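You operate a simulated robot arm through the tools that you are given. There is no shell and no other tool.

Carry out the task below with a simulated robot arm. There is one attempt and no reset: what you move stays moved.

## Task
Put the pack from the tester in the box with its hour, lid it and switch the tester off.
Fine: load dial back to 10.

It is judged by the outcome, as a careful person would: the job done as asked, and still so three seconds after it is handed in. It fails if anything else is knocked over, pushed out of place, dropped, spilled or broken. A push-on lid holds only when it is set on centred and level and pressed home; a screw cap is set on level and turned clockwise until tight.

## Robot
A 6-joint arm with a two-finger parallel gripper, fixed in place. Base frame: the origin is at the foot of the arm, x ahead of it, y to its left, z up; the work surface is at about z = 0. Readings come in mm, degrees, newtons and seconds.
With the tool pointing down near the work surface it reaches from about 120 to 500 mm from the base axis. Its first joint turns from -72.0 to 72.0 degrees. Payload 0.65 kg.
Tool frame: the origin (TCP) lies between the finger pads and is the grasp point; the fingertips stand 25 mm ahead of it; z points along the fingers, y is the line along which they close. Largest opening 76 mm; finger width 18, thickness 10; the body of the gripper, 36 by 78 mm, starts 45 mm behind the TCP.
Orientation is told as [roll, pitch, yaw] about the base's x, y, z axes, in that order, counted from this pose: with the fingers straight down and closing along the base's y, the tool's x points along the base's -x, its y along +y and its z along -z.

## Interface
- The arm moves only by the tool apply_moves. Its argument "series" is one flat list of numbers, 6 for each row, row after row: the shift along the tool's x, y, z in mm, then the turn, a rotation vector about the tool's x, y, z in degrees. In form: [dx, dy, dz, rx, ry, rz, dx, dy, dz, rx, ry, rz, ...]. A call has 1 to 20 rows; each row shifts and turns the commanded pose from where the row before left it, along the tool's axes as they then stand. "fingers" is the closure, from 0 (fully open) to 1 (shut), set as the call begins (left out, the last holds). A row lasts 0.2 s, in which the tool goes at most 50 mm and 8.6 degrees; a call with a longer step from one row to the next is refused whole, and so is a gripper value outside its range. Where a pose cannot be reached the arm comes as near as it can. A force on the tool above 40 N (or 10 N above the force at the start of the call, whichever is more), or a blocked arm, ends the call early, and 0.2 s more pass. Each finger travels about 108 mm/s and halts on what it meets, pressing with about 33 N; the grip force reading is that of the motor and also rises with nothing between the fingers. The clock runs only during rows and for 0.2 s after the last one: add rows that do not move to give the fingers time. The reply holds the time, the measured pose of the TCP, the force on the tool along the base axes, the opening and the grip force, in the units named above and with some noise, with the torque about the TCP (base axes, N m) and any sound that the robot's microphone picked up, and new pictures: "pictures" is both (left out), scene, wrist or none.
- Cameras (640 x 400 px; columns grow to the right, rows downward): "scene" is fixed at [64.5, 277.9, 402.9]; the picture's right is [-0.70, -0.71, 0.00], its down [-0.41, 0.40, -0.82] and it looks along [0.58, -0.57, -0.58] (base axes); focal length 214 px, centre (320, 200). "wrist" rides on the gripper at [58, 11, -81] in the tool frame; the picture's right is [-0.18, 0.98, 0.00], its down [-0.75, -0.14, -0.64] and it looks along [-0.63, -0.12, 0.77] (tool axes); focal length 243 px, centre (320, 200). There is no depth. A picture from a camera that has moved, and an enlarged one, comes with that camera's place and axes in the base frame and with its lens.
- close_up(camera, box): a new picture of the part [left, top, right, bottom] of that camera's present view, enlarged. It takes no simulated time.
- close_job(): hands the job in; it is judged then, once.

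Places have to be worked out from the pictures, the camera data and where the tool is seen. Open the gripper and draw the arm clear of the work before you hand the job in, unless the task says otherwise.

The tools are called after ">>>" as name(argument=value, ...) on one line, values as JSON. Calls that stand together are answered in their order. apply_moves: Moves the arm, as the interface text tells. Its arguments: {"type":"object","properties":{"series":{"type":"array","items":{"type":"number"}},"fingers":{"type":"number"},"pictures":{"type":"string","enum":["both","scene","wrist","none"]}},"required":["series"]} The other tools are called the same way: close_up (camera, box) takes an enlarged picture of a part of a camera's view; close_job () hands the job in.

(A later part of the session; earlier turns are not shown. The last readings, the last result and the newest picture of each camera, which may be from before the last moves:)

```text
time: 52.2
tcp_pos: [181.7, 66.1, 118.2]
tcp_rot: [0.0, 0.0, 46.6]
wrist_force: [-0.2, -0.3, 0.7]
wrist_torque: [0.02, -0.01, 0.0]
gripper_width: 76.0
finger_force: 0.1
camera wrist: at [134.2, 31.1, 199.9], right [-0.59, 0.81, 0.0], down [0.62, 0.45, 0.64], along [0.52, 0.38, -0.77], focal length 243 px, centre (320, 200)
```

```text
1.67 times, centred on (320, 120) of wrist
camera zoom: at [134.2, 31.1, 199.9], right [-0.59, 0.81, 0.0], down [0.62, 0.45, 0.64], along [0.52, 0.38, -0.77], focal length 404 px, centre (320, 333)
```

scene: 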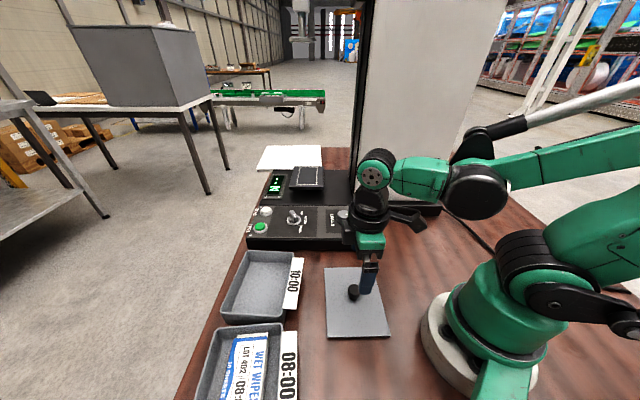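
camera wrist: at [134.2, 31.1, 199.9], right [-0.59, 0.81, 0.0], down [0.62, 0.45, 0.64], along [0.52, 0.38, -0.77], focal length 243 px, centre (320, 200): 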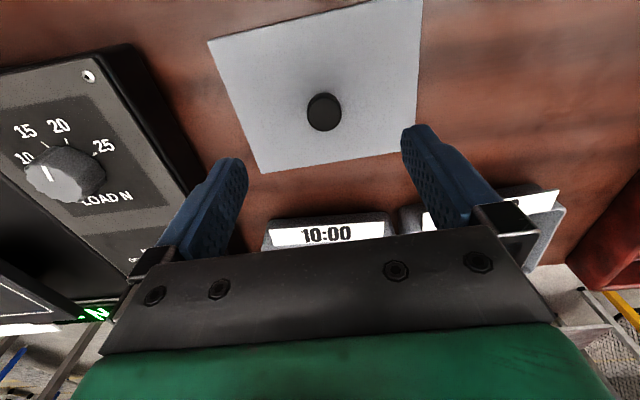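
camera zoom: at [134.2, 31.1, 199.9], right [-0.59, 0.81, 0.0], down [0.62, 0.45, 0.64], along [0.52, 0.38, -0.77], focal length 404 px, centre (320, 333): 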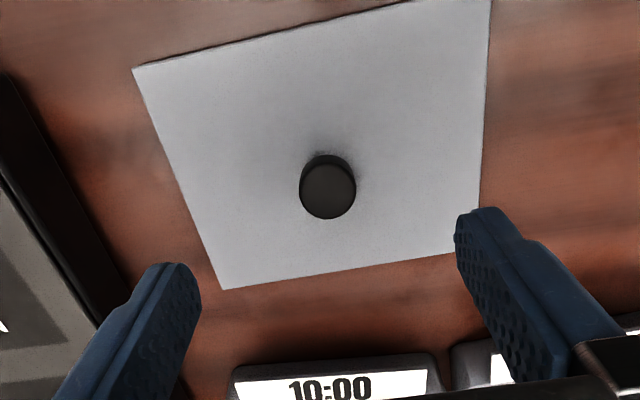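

The knob appears within about 3 mm of the tool axis. I'll lower to z=72, with the tips still above the knob, and look again to refine the centring.

>>> apply_moves(series=[-1, 1.2, 15.3, 0, 0, 0, 0, 0, 15.3, 0, 0, 0, 0, 0, 15.4, 0, 0, 0, 0, 0, 0, 0, 0, 0], pictures="wrist")

>>> close_up(camera="wrist", box=[200, 60, 440, 240])

>>> close_up(camera="scene", box=[310, 220, 410, 345])

```text
time: 53.2
tcp_pos: [181.2, 67.7, 72.1]
tcp_rot: [0.0, 0.0, 46.7]
wrist_force: [0.2, 0.3, 0.0]
wrist_torque: [-0.01, 0.0, 0.01]
gripper_width: 75.8
finger_force: 0.2
camera wrist: at [133.2, 32.5, 153.7], right [-0.59, 0.81, 0.0], down [0.62, 0.45, 0.64], along [0.52, 0.38, -0.77], focal length 243 px, centre (320, 200)
```

wrist: 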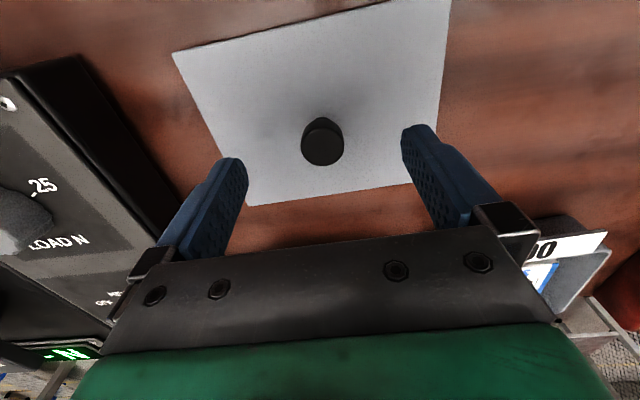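

```text
2.22 times, centred on (320, 150) of wrist
camera zoom: at [133.2, 32.5, 153.7], right [-0.59, 0.81, 0.0], down [0.62, 0.45, 0.64], along [0.52, 0.38, -0.77], focal length 539 px, centre (320, 311)
```

zoom: 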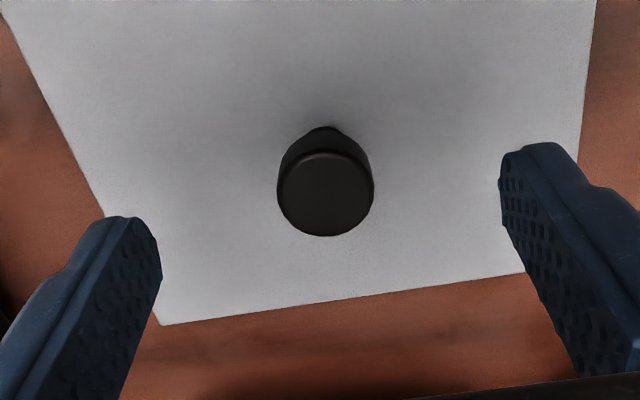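

```text
3.20 times, centred on (360, 282) of scene
camera zoom: at [64.5, 277.9, 402.9], right [-0.7, -0.71, 0.0], down [-0.41, 0.4, -0.82], along [0.58, -0.57, -0.58], focal length 686 px, centre (192, -64)
```

zoom: 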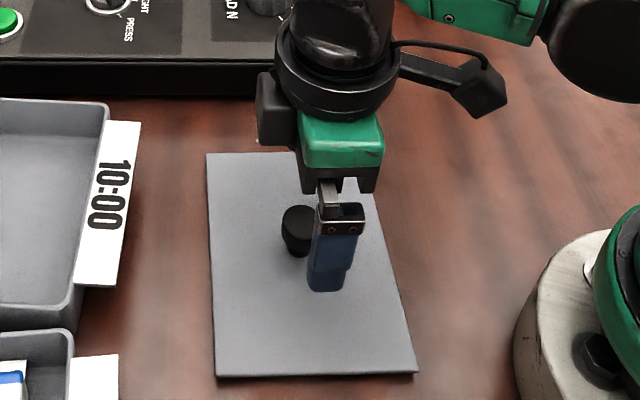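

Before gripping I want to know exactly how the lid shifts when the fingers close on the knob, so I'll record its corners as a reference from this pose.

>>> close_up(camera="wrist", box=[160, 40, 200, 65])

>>> close_up(camera="wrist", box=[235, 190, 275, 215])

>>> close_up(camera="wrist", box=[425, 0, 465, 25])

```text
16.00 times, centred on (180, 52) of wrist
camera zoom: at [133.2, 32.5, 153.7], right [-0.59, 0.81, 0.0], down [0.62, 0.45, 0.64], along [0.52, 0.38, -0.77], focal length 3882 px, centre (2560, 2560)
```

zoom: 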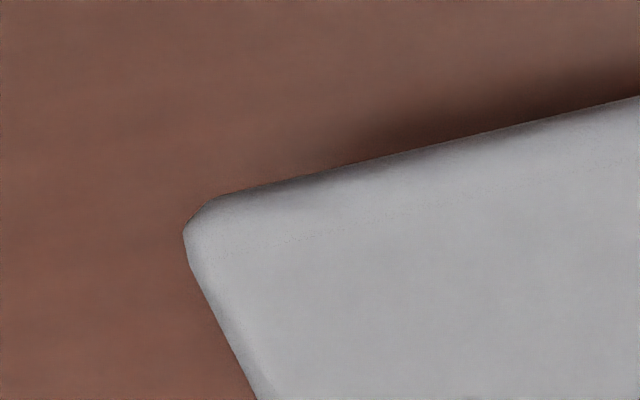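

```text
16.00 times, centred on (255, 202) of wrist
camera zoom: at [133.2, 32.5, 153.7], right [-0.59, 0.81, 0.0], down [0.62, 0.45, 0.64], along [0.52, 0.38, -0.77], focal length 3882 px, centre (1360, 160)
```

zoom: 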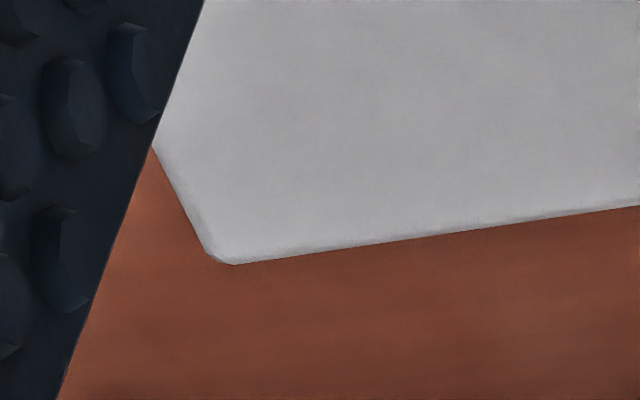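

```text
16.00 times, centred on (445, 12) of wrist
camera zoom: at [133.2, 32.5, 153.7], right [-0.59, 0.81, 0.0], down [0.62, 0.45, 0.64], along [0.52, 0.38, -0.77], focal length 3882 px, centre (-1680, 3200)
```

zoom: 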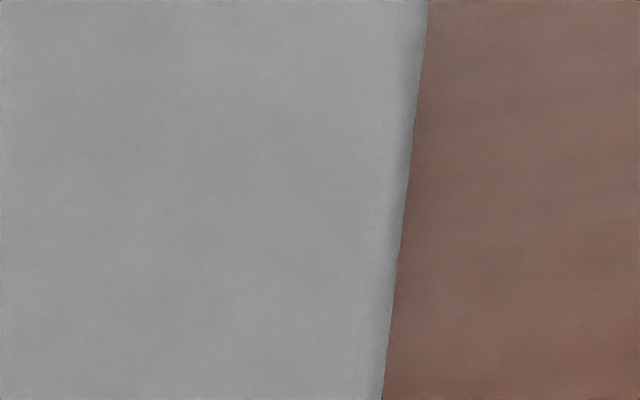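

From this view the lid centre is about 3 mm off the tool axis, and the plate top is at about z=7. I'll centre over the knob and lower until the fingertips are just above the plate.

>>> apply_moves(series=[-3.1, 0.8, 0, 0, 0, 0, 0, 0, 12, 0, 0, 0, 0, 0, 12, 0, 0, 0, 0, 0, 11, 0, 0, 0, 0, 0, 0, 0, 0, 0], pictures="wrist")

>>> close_up(camera="wrist", box=[200, 80, 440, 240])

>>> close_up(camera="scene", box=[315, 240, 405, 345])

```text
time: 54.4
tcp_pos: [180.2, 70.5, 37.7]
tcp_rot: [0.0, 0.0, 46.6]
wrist_force: [-0.5, -0.8, 0.3]
wrist_torque: [0.01, -0.06, 0.03]
gripper_width: 76.2
finger_force: 0.1
camera wrist: at [133.0, 36.7, 119.3], right [-0.59, 0.81, 0.0], down [0.62, 0.45, 0.64], along [0.52, 0.38, -0.77], focal length 243 px, centre (320, 200)
```

wrist: 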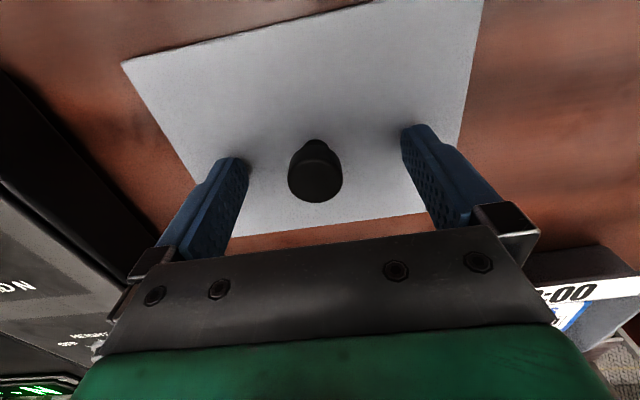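

```text
2.50 times, centred on (320, 160) of wrist
camera zoom: at [133.0, 36.7, 119.3], right [-0.59, 0.81, 0.0], down [0.62, 0.45, 0.64], along [0.52, 0.38, -0.77], focal length 606 px, centre (320, 300)
```

zoom: 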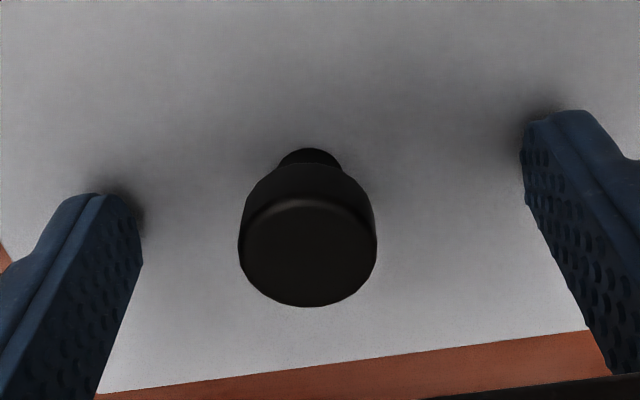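

```text
3.81 times, centred on (360, 292) of scene
camera zoom: at [64.5, 277.9, 402.9], right [-0.7, -0.71, 0.0], down [-0.41, 0.4, -0.82], along [0.58, -0.57, -0.58], focal length 817 px, centre (168, -152)
```

zoom: 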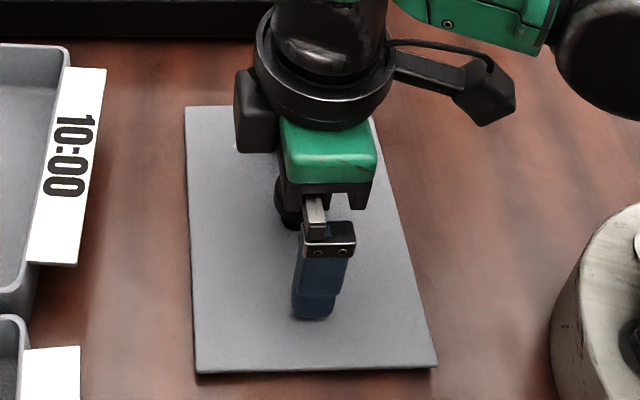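

The fingertips hover just above the plate on either side of the knob. I'll close once to centre the lid along this axis, then open again.

>>> apply_moves(series=[0, 0, 0, 0, 0, 0, 0, 0, 0, 0, 0, 0, 0, 0, 0, 0, 0, 0], fingers=1, pictures="none")

>>> apply_moves(series=[0, 0, 0, 0, 0, 0, 0, 0, 0, 0, 0, 0, 0, 0, 0, 0, 0, 0], fingers=0, pictures="wrist")

```text
time: 55.2
tcp_pos: [181.9, 71.6, 38.6]
tcp_rot: [0.0, 0.0, 46.5]
wrist_force: [-0.7, 0.1, -0.6]
wrist_torque: [0.01, -0.01, 0.0]
gripper_width: 22.8
finger_force: 32.8
```

```text
time: 56.0
tcp_pos: [181.3, 70.8, 38.3]
tcp_rot: [0.0, 0.1, 46.5]
wrist_force: [0.7, 0.1, -0.5]
wrist_torque: [0.0, -0.02, 0.0]
gripper_width: 75.9
finger_force: 0.1
camera wrist: at [133.1, 36.7, 119.4], right [-0.59, 0.81, 0.0], down [0.62, 0.45, 0.64], along [0.52, 0.38, -0.77], focal length 243 px, centre (320, 200)
```

wrist: 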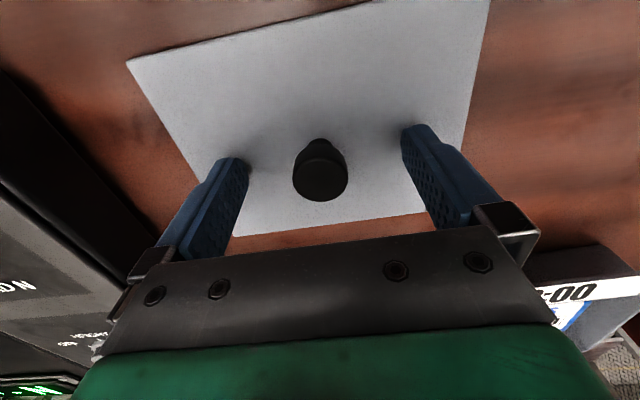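

Closing moved the lid about 2 mm along the finger axis. Now I'll raise, turn 90° and repeat, to centre the knob in the other direction.

>>> apply_moves(series=[0, 0, -15, 0, 0, 0, 0, 0, -15, 0, 0, 0, 0, 0, 0, 0, 0, 8.19, 0, 0, 0, 0, 0, 8.18, 0, 0, 0, 0, 0, 8.18, 0, 0, 0, 0, 0, 8.18, 0, 0, 0, 0, 0, 8.18, 0, 0, 0, 0, 0, 8.18, 0, 0, 0, 0, 0, 8.18, 0, 0, 0, 0, 0, 8.18, 0, 0, 0, 0, 0, 8.18, 0, 0, 0, 0, 0, 8.18, 0, 0, 0, 0, 0, 8.19, 0, 0, 0, 0, 0, 0], pictures="wrist")

>>> apply_moves(series=[0, 0, 10, 0, 0, 0, 0, 0, 10, 0, 0, 0, 0, 0, 10, 0, 0, 0, 0, 0, 0, 0, 0, 0], pictures="wrist")

```text
time: 59.0
tcp_pos: [183.0, 71.8, 67.5]
tcp_rot: [0.0, -0.1, -43.4]
wrist_force: [-0.6, -0.4, -0.8]
wrist_torque: [-0.03, 0.01, 0.0]
gripper_width: 75.9
finger_force: 0.1
camera wrist: at [147.6, 120.1, 149.4], right [0.81, 0.59, 0.0], down [0.45, -0.62, 0.64], along [0.38, -0.52, -0.77], focal length 243 px, centre (320, 200)
```

wrist: 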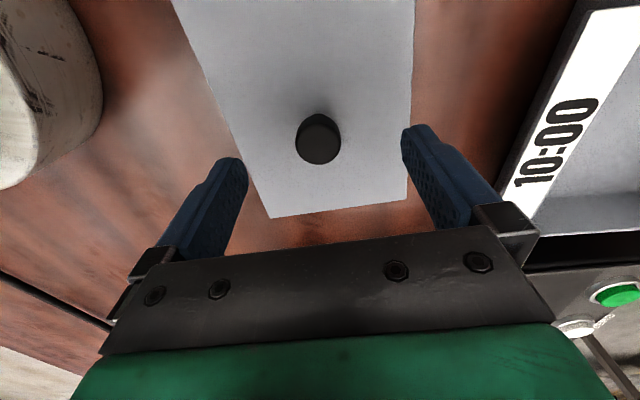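

```text
time: 60.0
tcp_pos: [181.6, 72.1, 38.2]
tcp_rot: [0.0, 0.0, -43.3]
wrist_force: [0.1, -0.9, 0.2]
wrist_torque: [0.02, -0.02, 0.04]
gripper_width: 75.9
finger_force: 0.0
camera wrist: at [147.7, 120.2, 119.5], right [0.81, 0.59, 0.0], down [0.45, -0.62, 0.64], along [0.38, -0.52, -0.77], focal length 243 px, centre (320, 200)
```

wrist: 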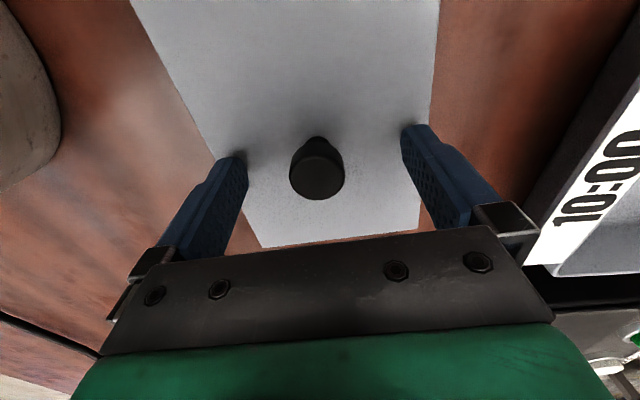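

The fingers straddle the knob in the other direction. I'll close to centre it, then open again.

>>> apply_moves(series=[0, 0, 0, 0, 0, 0, 0, 0, 0, 0, 0, 0, 0, 0, 0, 0, 0, 0], fingers=1, pictures="none")

>>> apply_moves(series=[0, 0, 0, 0, 0, 0, 0, 0, 0, 0, 0, 0, 0, 0, 0, 0, 0, 0], fingers=0, pictures="wrist")

```text
time: 60.8
tcp_pos: [182.2, 72.1, 38.0]
tcp_rot: [0.0, -0.1, -43.3]
wrist_force: [-0.4, 0.6, 1.4]
wrist_torque: [-0.06, 0.06, -0.05]
gripper_width: 22.7
finger_force: 32.8
```

```text
time: 61.6
tcp_pos: [182.4, 72.6, 37.6]
tcp_rot: [0.1, 0.1, -43.4]
wrist_force: [-0.2, -0.5, -1.2]
wrist_torque: [-0.02, -0.03, 0.02]
gripper_width: 76.2
finger_force: 0.0
camera wrist: at [147.7, 120.2, 119.6], right [0.81, 0.59, 0.0], down [0.45, -0.62, 0.64], along [0.38, -0.52, -0.77], focal length 243 px, centre (320, 200)
```

wrist: 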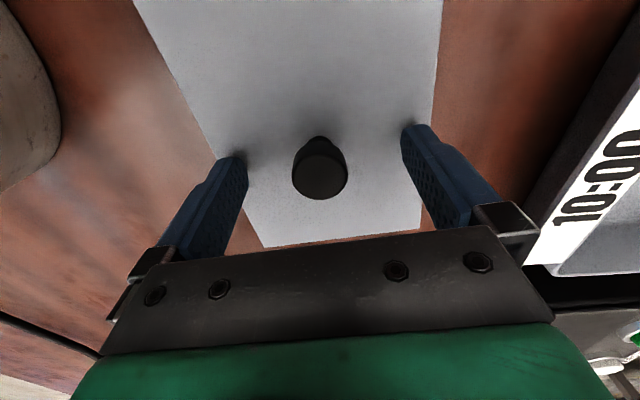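

The knob is now centred on the tool in both axes. I'll raise, turn back to yaw 46.6 and check the lid's orientation relative to the tool.

>>> apply_moves(series=[0, 0, -17.2, 0, 0, 0, 0, 0, -17.2, 0, 0, 0, 0, 0, 0, 0, 0, -8.19, 0, 0, 0, 0, 0, -8.18, 0, 0, 0, 0, 0, -8.18, 0, 0, 0, 0, 0, -8.18, 0, 0, 0, 0, 0, -8.18, 0, 0, 0, 0, 0, -8.18, 0, 0, 0, 0, 0, -8.18, 0, 0, 0, 0, 0, -8.18, 0, 0, 0, 0, 0, -8.18, 0, 0, 0, 0, 0, -8.18, 0, 0, 0, 0, 0, -8.19, 0, 0, 0, 0, 0, 0], pictures="wrist")

>>> close_up(camera="wrist", box=[160, 40, 200, 65])

>>> close_up(camera="wrist", box=[235, 190, 275, 215])

>>> close_up(camera="wrist", box=[425, 0, 465, 25])

```text
time: 64.6
tcp_pos: [184.3, 71.8, 72.5]
tcp_rot: [0.0, 0.1, 46.8]
wrist_force: [0.1, 0.3, 0.2]
wrist_torque: [-0.02, -0.01, 0.0]
gripper_width: 75.9
finger_force: 0.0
camera wrist: at [135.1, 37.3, 154.2], right [-0.59, 0.81, 0.0], down [0.62, 0.45, 0.64], along [0.52, 0.38, -0.77], focal length 243 px, centre (320, 200)
```

wrist: 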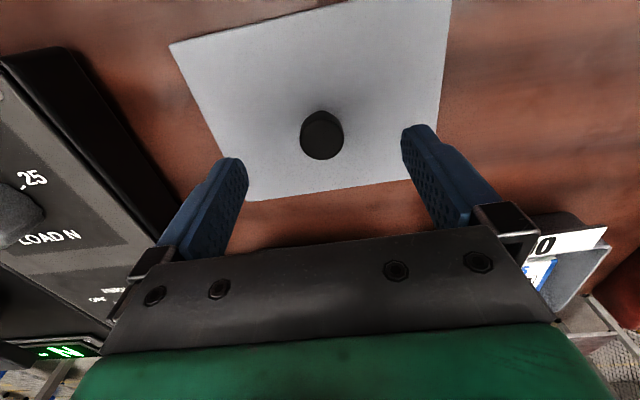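

```text
16.00 times, centred on (180, 52) of wrist
camera zoom: at [135.1, 37.3, 154.2], right [-0.59, 0.81, 0.0], down [0.62, 0.45, 0.64], along [0.52, 0.38, -0.77], focal length 3882 px, centre (2560, 2560)
```

zoom: 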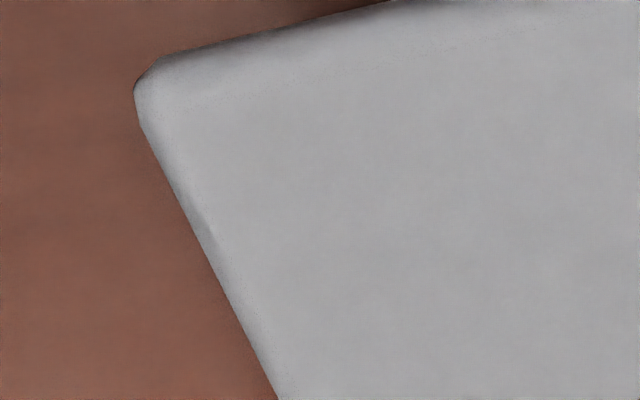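

```text
16.00 times, centred on (255, 202) of wrist
camera zoom: at [135.1, 37.3, 154.2], right [-0.59, 0.81, 0.0], down [0.62, 0.45, 0.64], along [0.52, 0.38, -0.77], focal length 3882 px, centre (1360, 160)
```

zoom: 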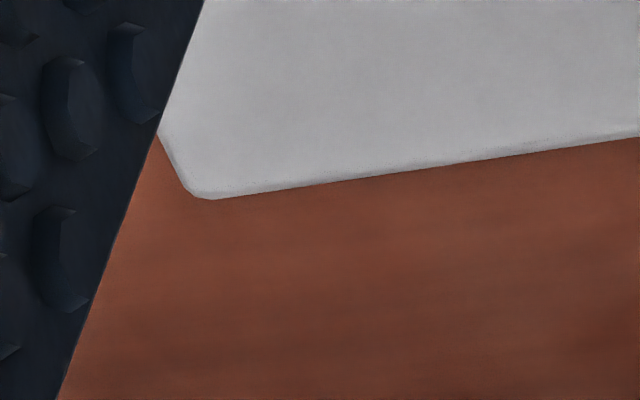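

```text
16.00 times, centred on (445, 12) of wrist
camera zoom: at [135.1, 37.3, 154.2], right [-0.59, 0.81, 0.0], down [0.62, 0.45, 0.64], along [0.52, 0.38, -0.77], focal length 3882 px, centre (-1680, 3200)
```

zoom: 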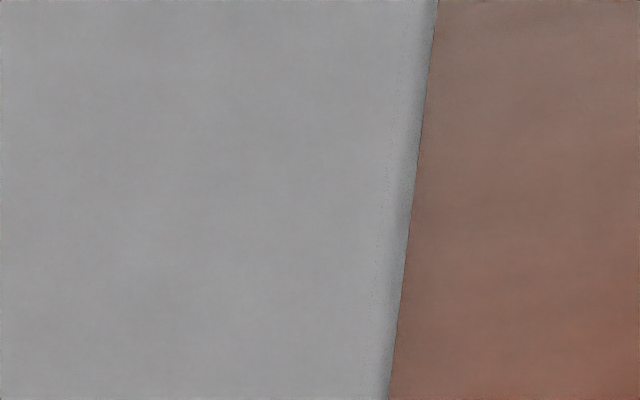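

The lid is square to the tool, with its centre known to about half a millimetre. Before picking it up I'll look at the box from the same close range, empty-handed, to get its centre with the same accuracy.

>>> apply_moves(series=[-34.96, 25.96, -6.08, 0, 0, 0, -34.96, 25.96, -6.08, 0, 0, 0, -34.96, 25.96, -6.08, 0, 0, 0, -34.96, 25.96, -6.08, 0, 0, 0, -34.96, 25.96, -6.08, 0, 0, 0, 0, 0, 0, 0, 0, -3.35, 0, 0, 0, 0, 0, 0], pictures="wrist")

>>> close_up(camera="wrist", box=[160, 30, 200, 55])

>>> close_up(camera="wrist", box=[235, 180, 275, 205])

>>> close_up(camera="wrist", box=[420, 0, 460, 25])

>>> close_up(camera="wrist", box=[160, 0, 480, 220])

```text
time: 66.2
tcp_pos: [209.0, 289.4, 104.2]
tcp_rot: [0.0, 0.0, 50.0]
wrist_force: [0.0, 0.8, -0.4]
wrist_torque: [0.0, 0.0, -0.01]
gripper_width: 76.0
finger_force: 0.1
camera wrist: at [163.1, 251.7, 185.8], right [-0.63, 0.77, 0.0], down [0.59, 0.49, 0.64], along [0.5, 0.41, -0.77], focal length 243 px, centre (320, 200)
```

wrist: 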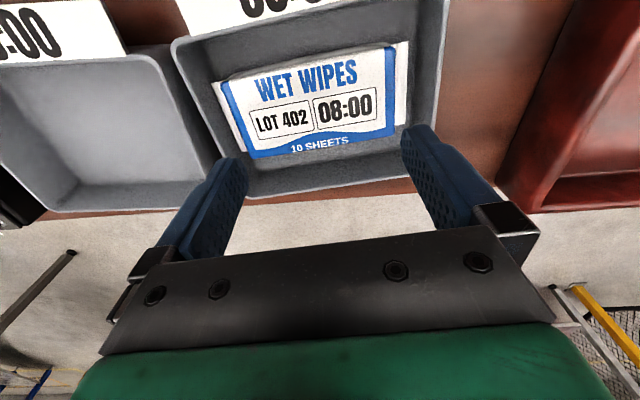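

```text
16.00 times, centred on (180, 42) of wrist
camera zoom: at [163.1, 251.7, 185.8], right [-0.63, 0.77, 0.0], down [0.59, 0.49, 0.64], along [0.5, 0.41, -0.77], focal length 3882 px, centre (2560, 2720)
```

zoom: 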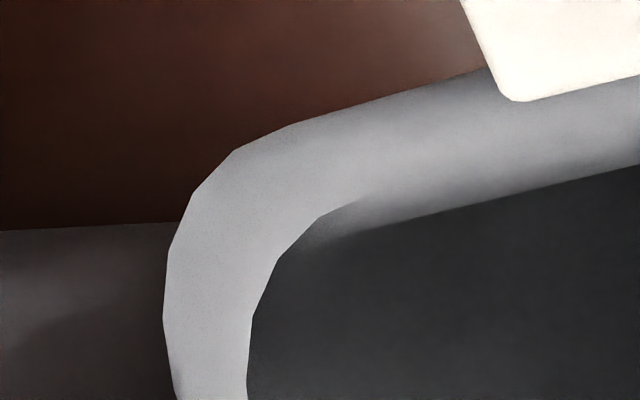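

```text
16.00 times, centred on (255, 192) of wrist
camera zoom: at [163.1, 251.7, 185.8], right [-0.63, 0.77, 0.0], down [0.59, 0.49, 0.64], along [0.5, 0.41, -0.77], focal length 3882 px, centre (1360, 320)
```

zoom: 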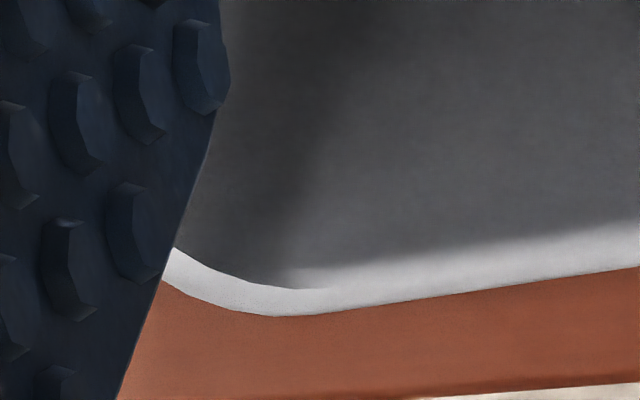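

```text
16.00 times, centred on (440, 12) of wrist
camera zoom: at [163.1, 251.7, 185.8], right [-0.63, 0.77, 0.0], down [0.59, 0.49, 0.64], along [0.5, 0.41, -0.77], focal length 3882 px, centre (-1600, 3200)
```

zoom: 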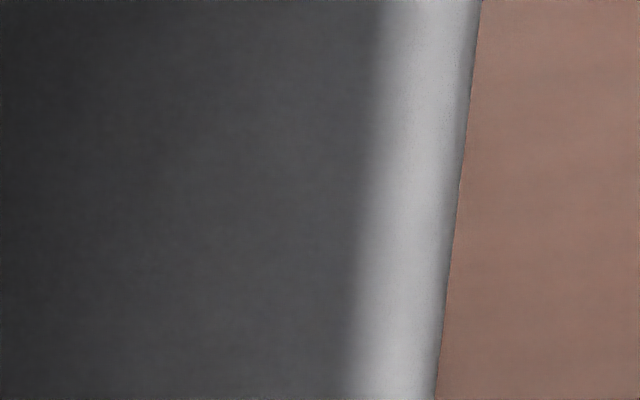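

```text
1.82 times, centred on (320, 110) of wrist
camera zoom: at [163.1, 251.7, 185.8], right [-0.63, 0.77, 0.0], down [0.59, 0.49, 0.64], along [0.5, 0.41, -0.77], focal length 441 px, centre (320, 364)
```

zoom: 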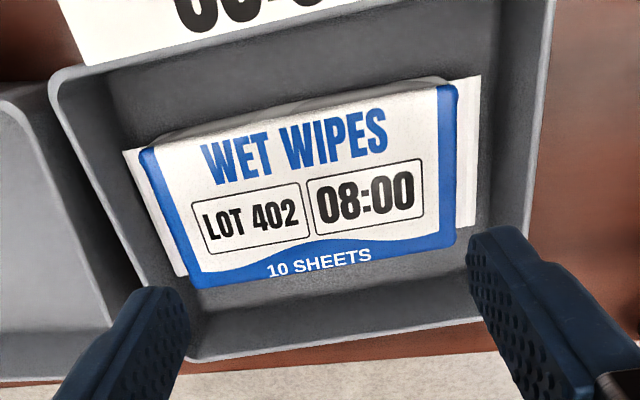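

I need the left and right rim edges more precisely, so I'll zoom in on those.

>>> close_up(camera="wrist", box=[165, 55, 205, 80])

>>> close_up(camera="wrist", box=[200, 130, 240, 155])

>>> close_up(camera="wrist", box=[415, 95, 455, 120])

>>> close_up(camera="wrist", box=[350, 165, 390, 190])

>>> close_up(camera="wrist", box=[190, 15, 230, 40])

```text
16.00 times, centred on (185, 68) of wrist
camera zoom: at [163.1, 251.7, 185.8], right [-0.63, 0.77, 0.0], down [0.59, 0.49, 0.64], along [0.5, 0.41, -0.77], focal length 3882 px, centre (2480, 2320)
```

zoom: 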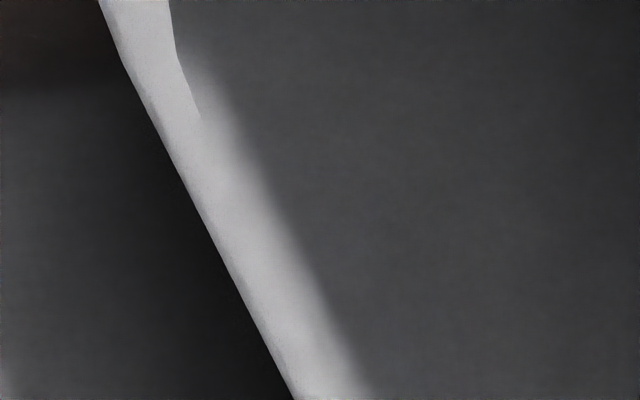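

```text
16.00 times, centred on (220, 142) of wrist
camera zoom: at [163.1, 251.7, 185.8], right [-0.63, 0.77, 0.0], down [0.59, 0.49, 0.64], along [0.5, 0.41, -0.77], focal length 3882 px, centre (1920, 1120)
```

zoom: 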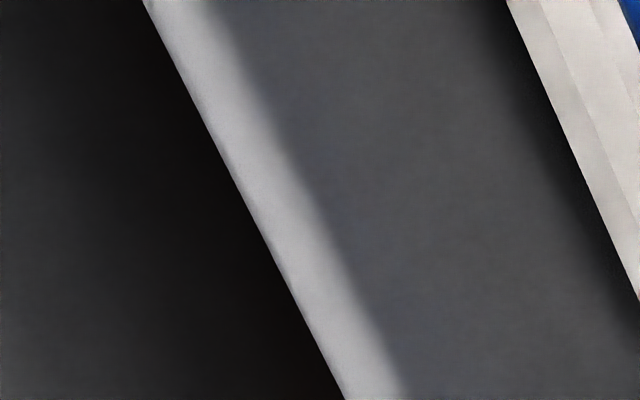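

```text
16.00 times, centred on (435, 108) of wrist
camera zoom: at [163.1, 251.7, 185.8], right [-0.63, 0.77, 0.0], down [0.59, 0.49, 0.64], along [0.5, 0.41, -0.77], focal length 3882 px, centre (-1520, 1680)
```

zoom: 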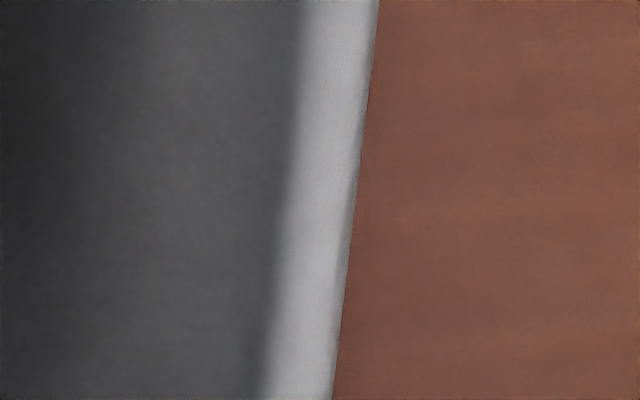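

```text
16.00 times, centred on (370, 178) of wrist
camera zoom: at [163.1, 251.7, 185.8], right [-0.63, 0.77, 0.0], down [0.59, 0.49, 0.64], along [0.5, 0.41, -0.77], focal length 3882 px, centre (-480, 560)
```

zoom: 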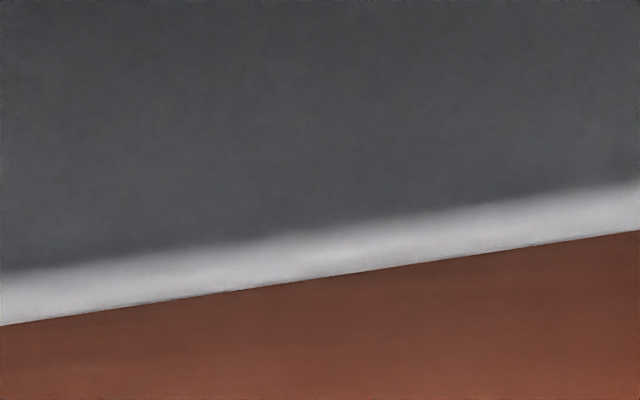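

```text
16.00 times, centred on (210, 28) of wrist
camera zoom: at [163.1, 251.7, 185.8], right [-0.63, 0.77, 0.0], down [0.59, 0.49, 0.64], along [0.5, 0.41, -0.77], focal length 3882 px, centre (2080, 2960)
```

zoom: 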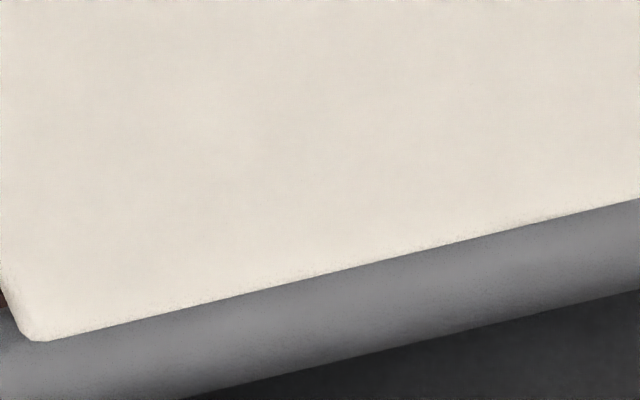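

Close-range measurement puts the box centre at about (207.9, 287.8), yaw 49.9, rim at about z=39. That agrees with the earlier estimate to better than 1 mm. Now I'll return to the lid.

>>> apply_moves(series=[0, 0, 0, 0, 0, 3.35, 34.96, -25.96, 6.08, 0, 0, 0, 34.96, -25.96, 6.08, 0, 0, 0, 34.96, -25.96, 6.08, 0, 0, 0, 34.96, -25.96, 6.08, 0, 0, 0, 34.96, -25.96, 6.08, 0, 0, 0, 0, 0, 0, 0, 0, 0], pictures="wrist")

```text
time: 67.8
tcp_pos: [179.5, 72.8, 74.5]
tcp_rot: [0.1, 0.0, 46.6]
wrist_force: [0.2, 0.2, 1.0]
wrist_torque: [0.03, -0.02, -0.02]
gripper_width: 75.9
finger_force: 0.2
camera wrist: at [133.1, 37.7, 155.0], right [-0.59, 0.81, 0.0], down [0.62, 0.45, 0.64], along [0.52, 0.38, -0.77], focal length 243 px, centre (320, 200)
```

wrist: 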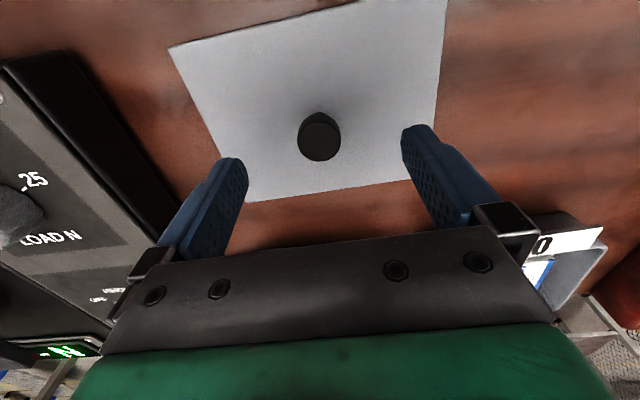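

Arm repeatability is 1 to 2 mm, so I go by the measured camera pose. It puts the tool 1 mm short along the lid's width. I'll correct that, lower and grip the knob.

>>> apply_moves(series=[-1, 0, 0, 0, 0, 0, 0, 0, 12, 0, 0, 0, 0, 0, 12, 0, 0, 0, 0, 0, 11.6, 0, 0, 0, 0, 0, 0, 0, 0, 0], pictures="wrist")

>>> apply_moves(series=[0, 0, 0, 0, 0, 0, 0, 0, 0, 0, 0, 0, 0, 0, 0, 0, 0, 0], fingers=1, pictures="both")

>>> close_up(camera="wrist", box=[200, 80, 440, 240])

```text
time: 69.0
tcp_pos: [183.0, 72.8, 38.9]
tcp_rot: [-0.1, 0.0, 46.6]
wrist_force: [0.4, -0.8, 0.3]
wrist_torque: [0.0, 0.04, 0.02]
gripper_width: 76.1
finger_force: 0.1
camera wrist: at [135.9, 38.4, 119.4], right [-0.59, 0.81, 0.0], down [0.62, 0.45, 0.64], along [0.52, 0.38, -0.77], focal length 243 px, centre (320, 200)
```

wrist: 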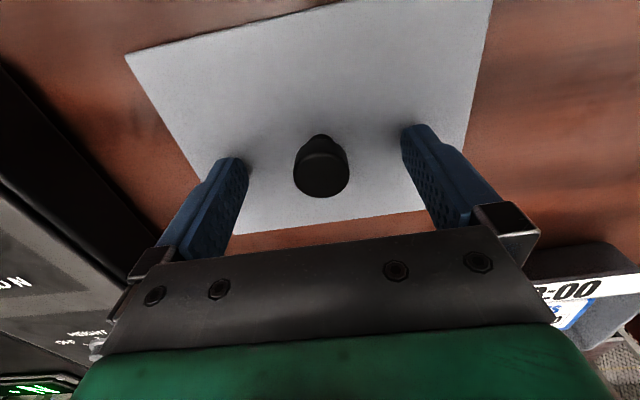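

```text
time: 69.8
tcp_pos: [183.0, 72.7, 37.9]
tcp_rot: [0.0, 0.0, 46.6]
wrist_force: [0.4, -0.7, 1.1]
wrist_torque: [-0.02, 0.0, 0.03]
gripper_width: 23.0
finger_force: 33.1
camera wrist: at [135.8, 38.4, 119.5], right [-0.59, 0.81, 0.0], down [0.62, 0.45, 0.64], along [0.52, 0.38, -0.77], focal length 243 px, centre (320, 200)
```

scene: 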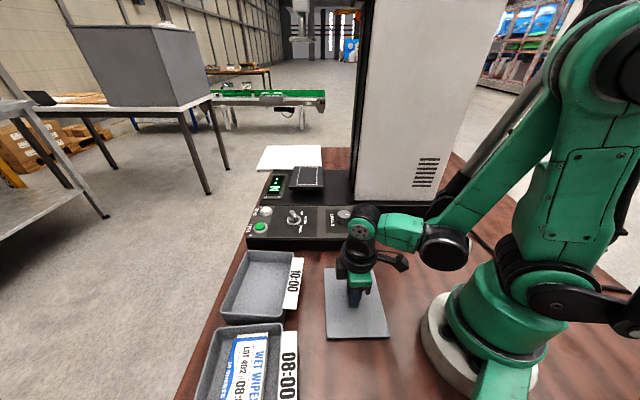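
wrist: 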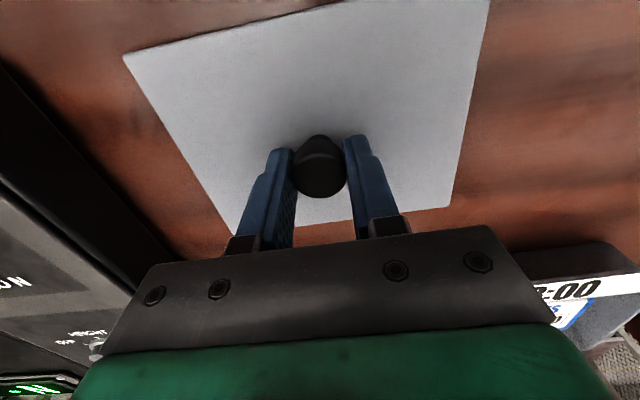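

```text
2.50 times, centred on (320, 160) of wrist
camera zoom: at [135.8, 38.4, 119.5], right [-0.59, 0.81, 0.0], down [0.62, 0.45, 0.64], along [0.52, 0.38, -0.77], focal length 606 px, centre (320, 300)
```

zoom: 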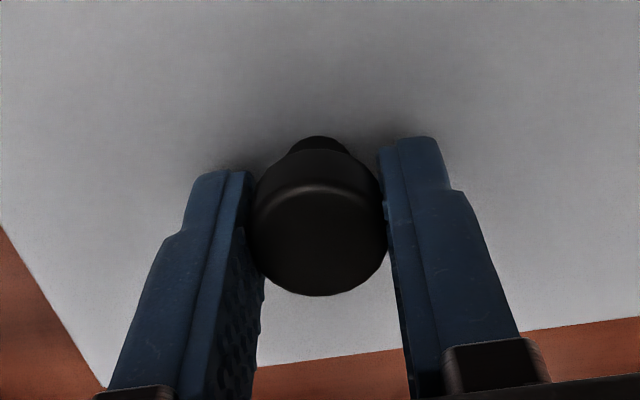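

The knob is gripped at 23 mm. I'll lift the lid straight up and check that it hangs level.

>>> apply_moves(series=[0, 0, -5, 0, 0, 0, 0, 0, -10, 0, 0, 0, 0, 0, -20, 0, 0, 0, 0, 0, -20, 0, 0, 0, 0, 0, -20, 0, 0, 0, 0, 0, 0, 0, 0, 0], pictures="both")

>>> close_up(camera="scene", box=[290, 200, 430, 345])

```text
time: 71.2
tcp_pos: [182.9, 75.3, 111.9]
tcp_rot: [-0.1, -0.1, 46.6]
wrist_force: [-0.1, 0.1, -0.7]
wrist_torque: [0.0, -0.02, 0.01]
gripper_width: 22.8
finger_force: 32.6
camera wrist: at [135.2, 39.8, 193.9], right [-0.59, 0.81, 0.0], down [0.62, 0.45, 0.64], along [0.52, 0.38, -0.77], focal length 243 px, centre (320, 200)
```

scene: 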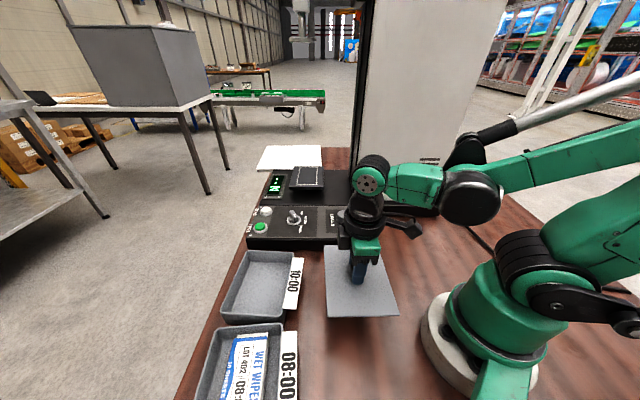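
wrist: 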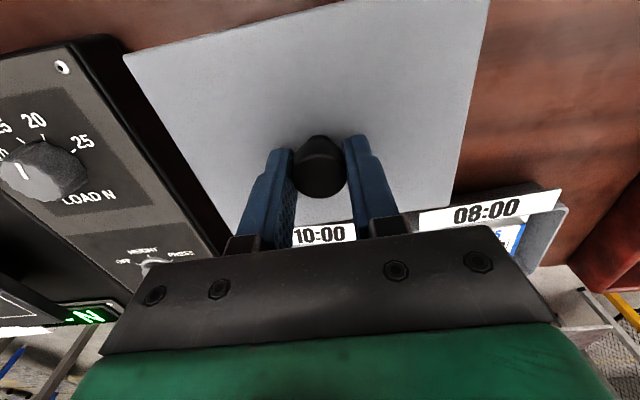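

```text
2.76 times, centred on (360, 272) of scene
camera zoom: at [64.5, 277.9, 402.9], right [-0.7, -0.71, 0.0], down [-0.41, 0.4, -0.82], along [0.58, -0.57, -0.58], focal length 592 px, centre (210, 0)
```

zoom: 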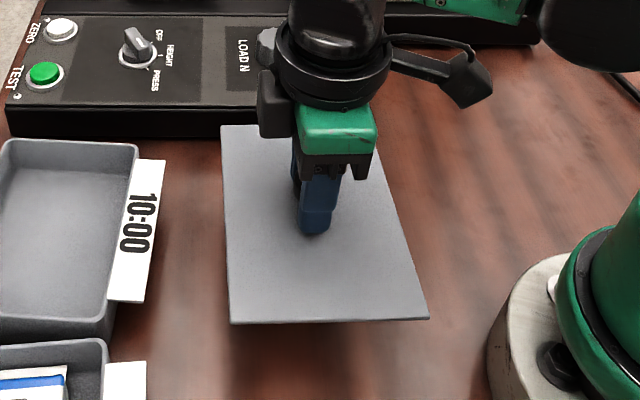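

The lid lifted level and firm. I'll carry it across at height to above the 08:00 box and turn 3.2° to match it.

>>> apply_moves(series=[-14.5, 10.7, 0, 0, 0, 0, -28.9, 21.45, 0, 0, 0, 0, -28.9, 21.45, 0, 0, 0, 0, -28.9, 21.45, 0, 0, 0, 0, -28.9, 21.45, 0, 0, 0, 0, -28.9, 21.45, 0, 0, 0, 0, -14.5, 10.75, 0, 0, 0, 0, 0, 0, 0, 0, 0, -3.2, 0, 0, 0, 0, 0, 0], pictures="both")

>>> close_up(camera="wrist", box=[100, 0, 540, 240])

```text
time: 73.2
tcp_pos: [208.3, 287.1, 112.3]
tcp_rot: [0.0, 0.0, 49.8]
wrist_force: [0.2, 0.0, 0.5]
wrist_torque: [0.0, 0.02, -0.03]
gripper_width: 22.8
finger_force: 32.7
camera wrist: at [162.9, 249.1, 193.7], right [-0.63, 0.77, 0.0], down [0.59, 0.48, 0.64], along [0.5, 0.41, -0.77], focal length 243 px, centre (320, 200)
```

scene: 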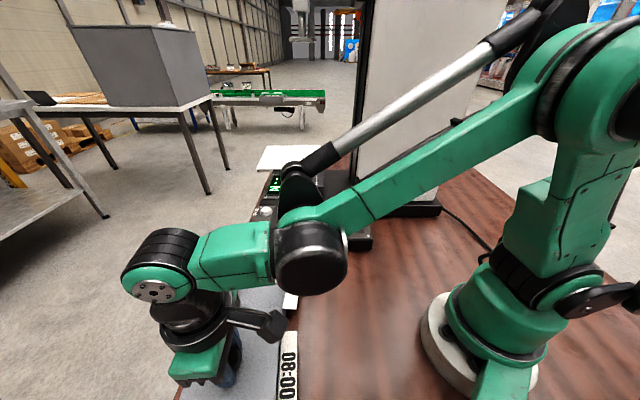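
wrist: 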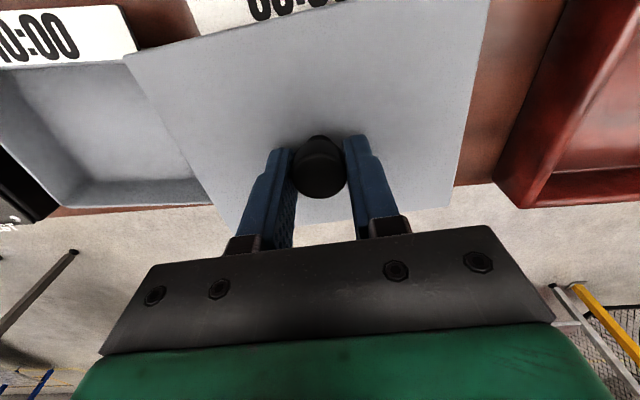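

```text
1.45 times, centred on (320, 120) of wrist
camera zoom: at [162.9, 249.1, 193.7], right [-0.63, 0.77, 0.0], down [0.59, 0.48, 0.64], along [0.5, 0.41, -0.77], focal length 353 px, centre (320, 316)
```

zoom: 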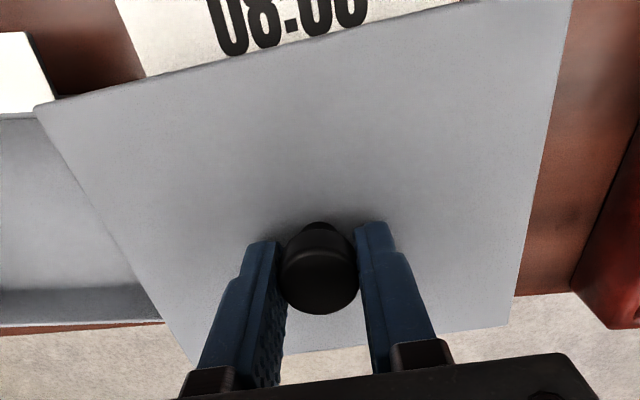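

The measured pose is about 2.5 mm short in y. I'll correct that, lower to about 6 mm above the rim, and recheck.

>>> apply_moves(series=[-1.95, 1.57, 0, 0, 0, 0, 0, 0, 14, 0, 0, 0, 0, 0, 14, 0, 0, 0, 0, 0, 0, 0, 0, 0, 0, 0, 0, 0, 0, 0], pictures="wrist")

>>> close_up(camera="wrist", box=[100, 0, 540, 240])

>>> close_up(camera="scene", box=[130, 240, 330, 400])

```text
time: 74.4
tcp_pos: [207.3, 290.0, 83.9]
tcp_rot: [0.0, -0.1, 49.8]
wrist_force: [0.1, -0.1, -0.8]
wrist_torque: [0.03, -0.03, -0.02]
gripper_width: 22.6
finger_force: 32.8
camera wrist: at [162.2, 252.5, 166.6], right [-0.63, 0.77, 0.0], down [0.59, 0.48, 0.64], along [0.5, 0.41, -0.77], focal length 243 px, centre (320, 200)
```

wrist: 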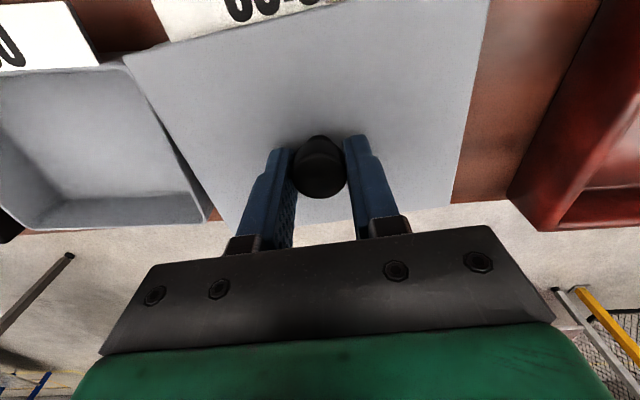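

```text
1.45 times, centred on (320, 120) of wrist
camera zoom: at [162.2, 252.5, 166.6], right [-0.63, 0.77, 0.0], down [0.59, 0.48, 0.64], along [0.5, 0.41, -0.77], focal length 353 px, centre (320, 316)
```

zoom: 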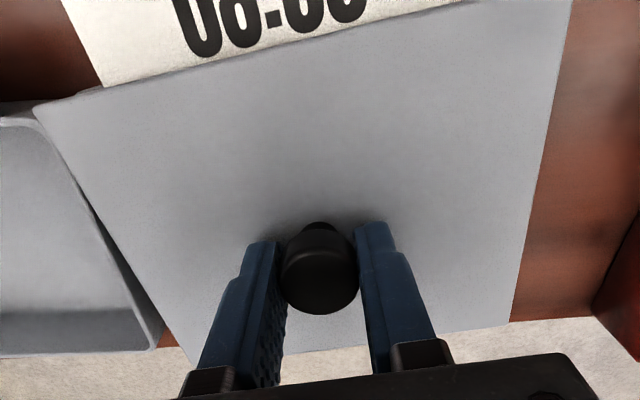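

```text
2.50 times, centred on (230, 320) of scene
camera zoom: at [64.5, 277.9, 402.9], right [-0.7, -0.71, 0.0], down [-0.41, 0.4, -0.82], along [0.58, -0.57, -0.58], focal length 536 px, centre (545, -100)
```

zoom: 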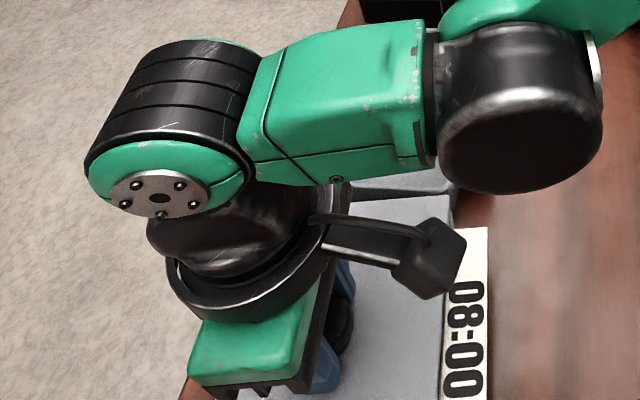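

The pose has shifted again by about 1 mm. I'll zoom in on the lid's inner-left corner, where a bit of box rim seems visible.

>>> close_up(camera="wrist", box=[115, 45, 195, 95])

>>> close_up(camera="wrist", box=[440, 0, 520, 50])

>>> close_up(camera="wrist", box=[200, 190, 280, 240])

>>> close_up(camera="wrist", box=[400, 180, 480, 230])

```text
8.00 times, centred on (155, 70) of wrist
camera zoom: at [162.2, 252.5, 166.6], right [-0.63, 0.77, 0.0], down [0.59, 0.48, 0.64], along [0.5, 0.41, -0.77], focal length 1941 px, centre (1640, 1240)
```

zoom: 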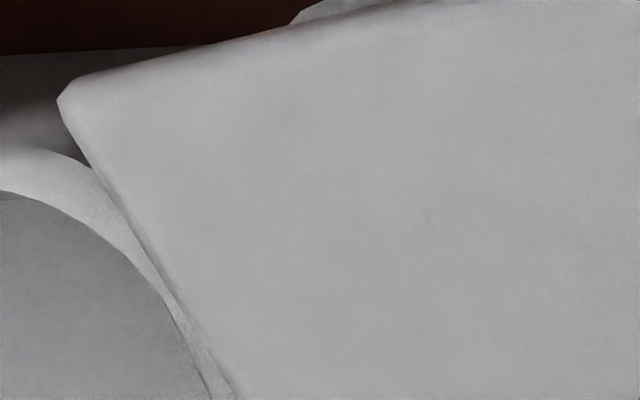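

```text
8.00 times, centred on (480, 25) of wrist
camera zoom: at [162.2, 252.5, 166.6], right [-0.63, 0.77, 0.0], down [0.59, 0.48, 0.64], along [0.5, 0.41, -0.77], focal length 1941 px, centre (-960, 1600)
```

zoom: 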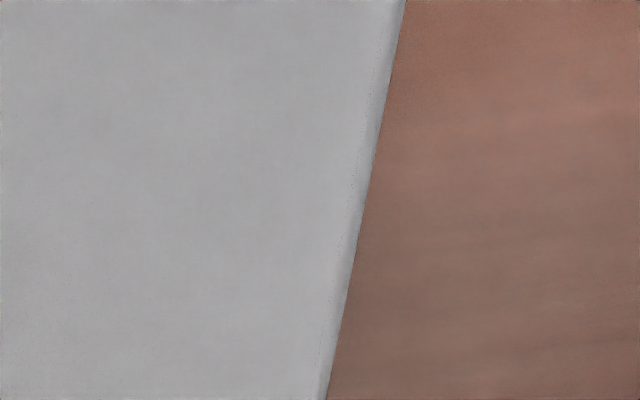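

```text
8.00 times, centred on (240, 215) of wrist
camera zoom: at [162.2, 252.5, 166.6], right [-0.63, 0.77, 0.0], down [0.59, 0.48, 0.64], along [0.5, 0.41, -0.77], focal length 1941 px, centre (960, 80)
```

zoom: 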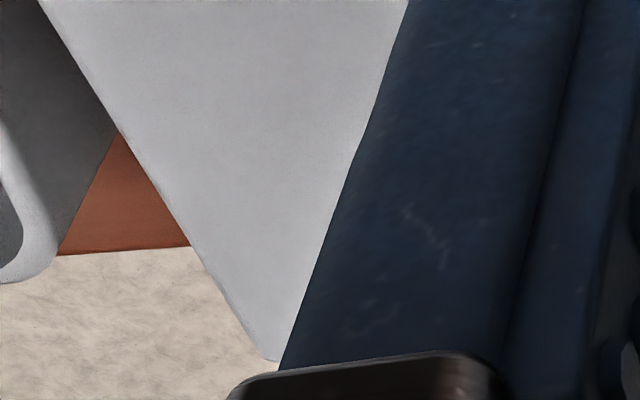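

```text
8.00 times, centred on (440, 205) of wrist
camera zoom: at [162.2, 252.5, 166.6], right [-0.63, 0.77, 0.0], down [0.59, 0.48, 0.64], along [0.5, 0.41, -0.77], focal length 1941 px, centre (-640, 160)
```

zoom: 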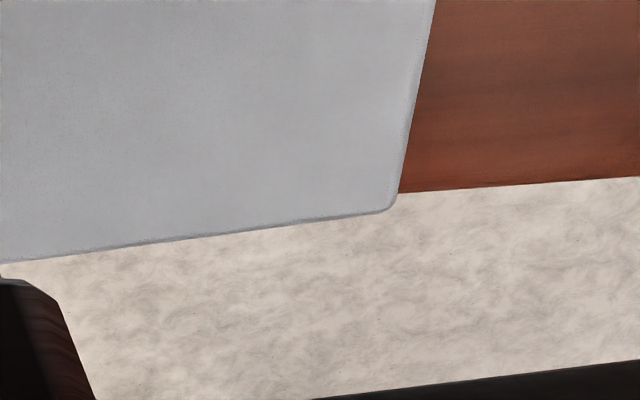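

A sliver of rim shows on the base side, so a small correction is due: about +0.4 mm in x and -1.1 mm in y in tool axes. I'll apply it and read the pose again.

>>> apply_moves(series=[0.4, -1.1, 0, 0, 0, 0, 0, 0, 2, 0, 0, 0, 0, 0, 0, 0, 0, 0, 0, 0, 0, 0, 0, 0], pictures="wrist")

>>> close_up(camera="wrist", box=[115, 35, 195, 85])

```text
time: 75.4
tcp_pos: [210.7, 289.4, 81.7]
tcp_rot: [0.0, 0.0, 49.8]
wrist_force: [0.1, 0.5, -0.7]
wrist_torque: [0.02, -0.02, 0.02]
gripper_width: 22.8
finger_force: 32.9
camera wrist: at [163.4, 251.9, 163.8], right [-0.63, 0.77, 0.0], down [0.59, 0.48, 0.64], along [0.5, 0.41, -0.77], focal length 243 px, centre (320, 200)
```

wrist: 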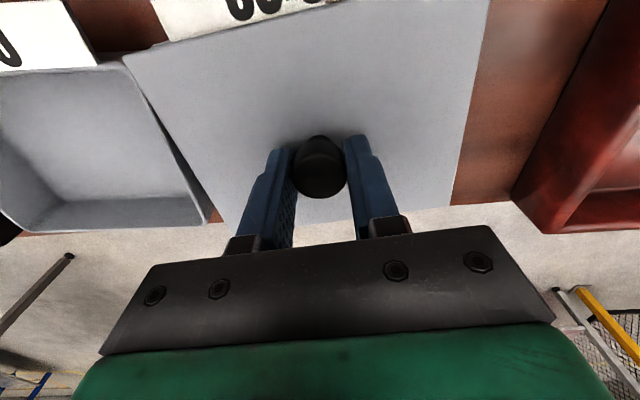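

```text
8.00 times, centred on (155, 60) of wrist
camera zoom: at [163.4, 251.9, 163.8], right [-0.63, 0.77, 0.0], down [0.59, 0.48, 0.64], along [0.5, 0.41, -0.77], focal length 1941 px, centre (1640, 1320)
```

zoom: 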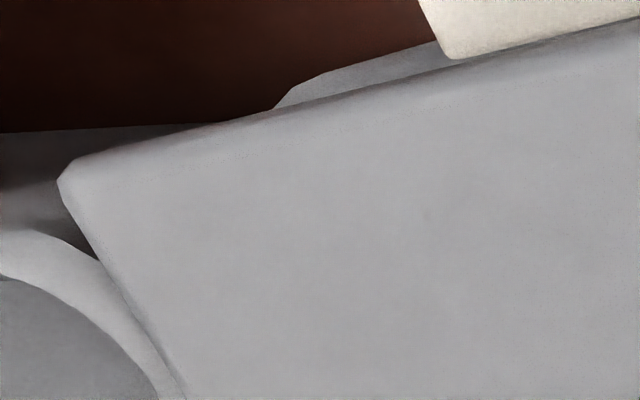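

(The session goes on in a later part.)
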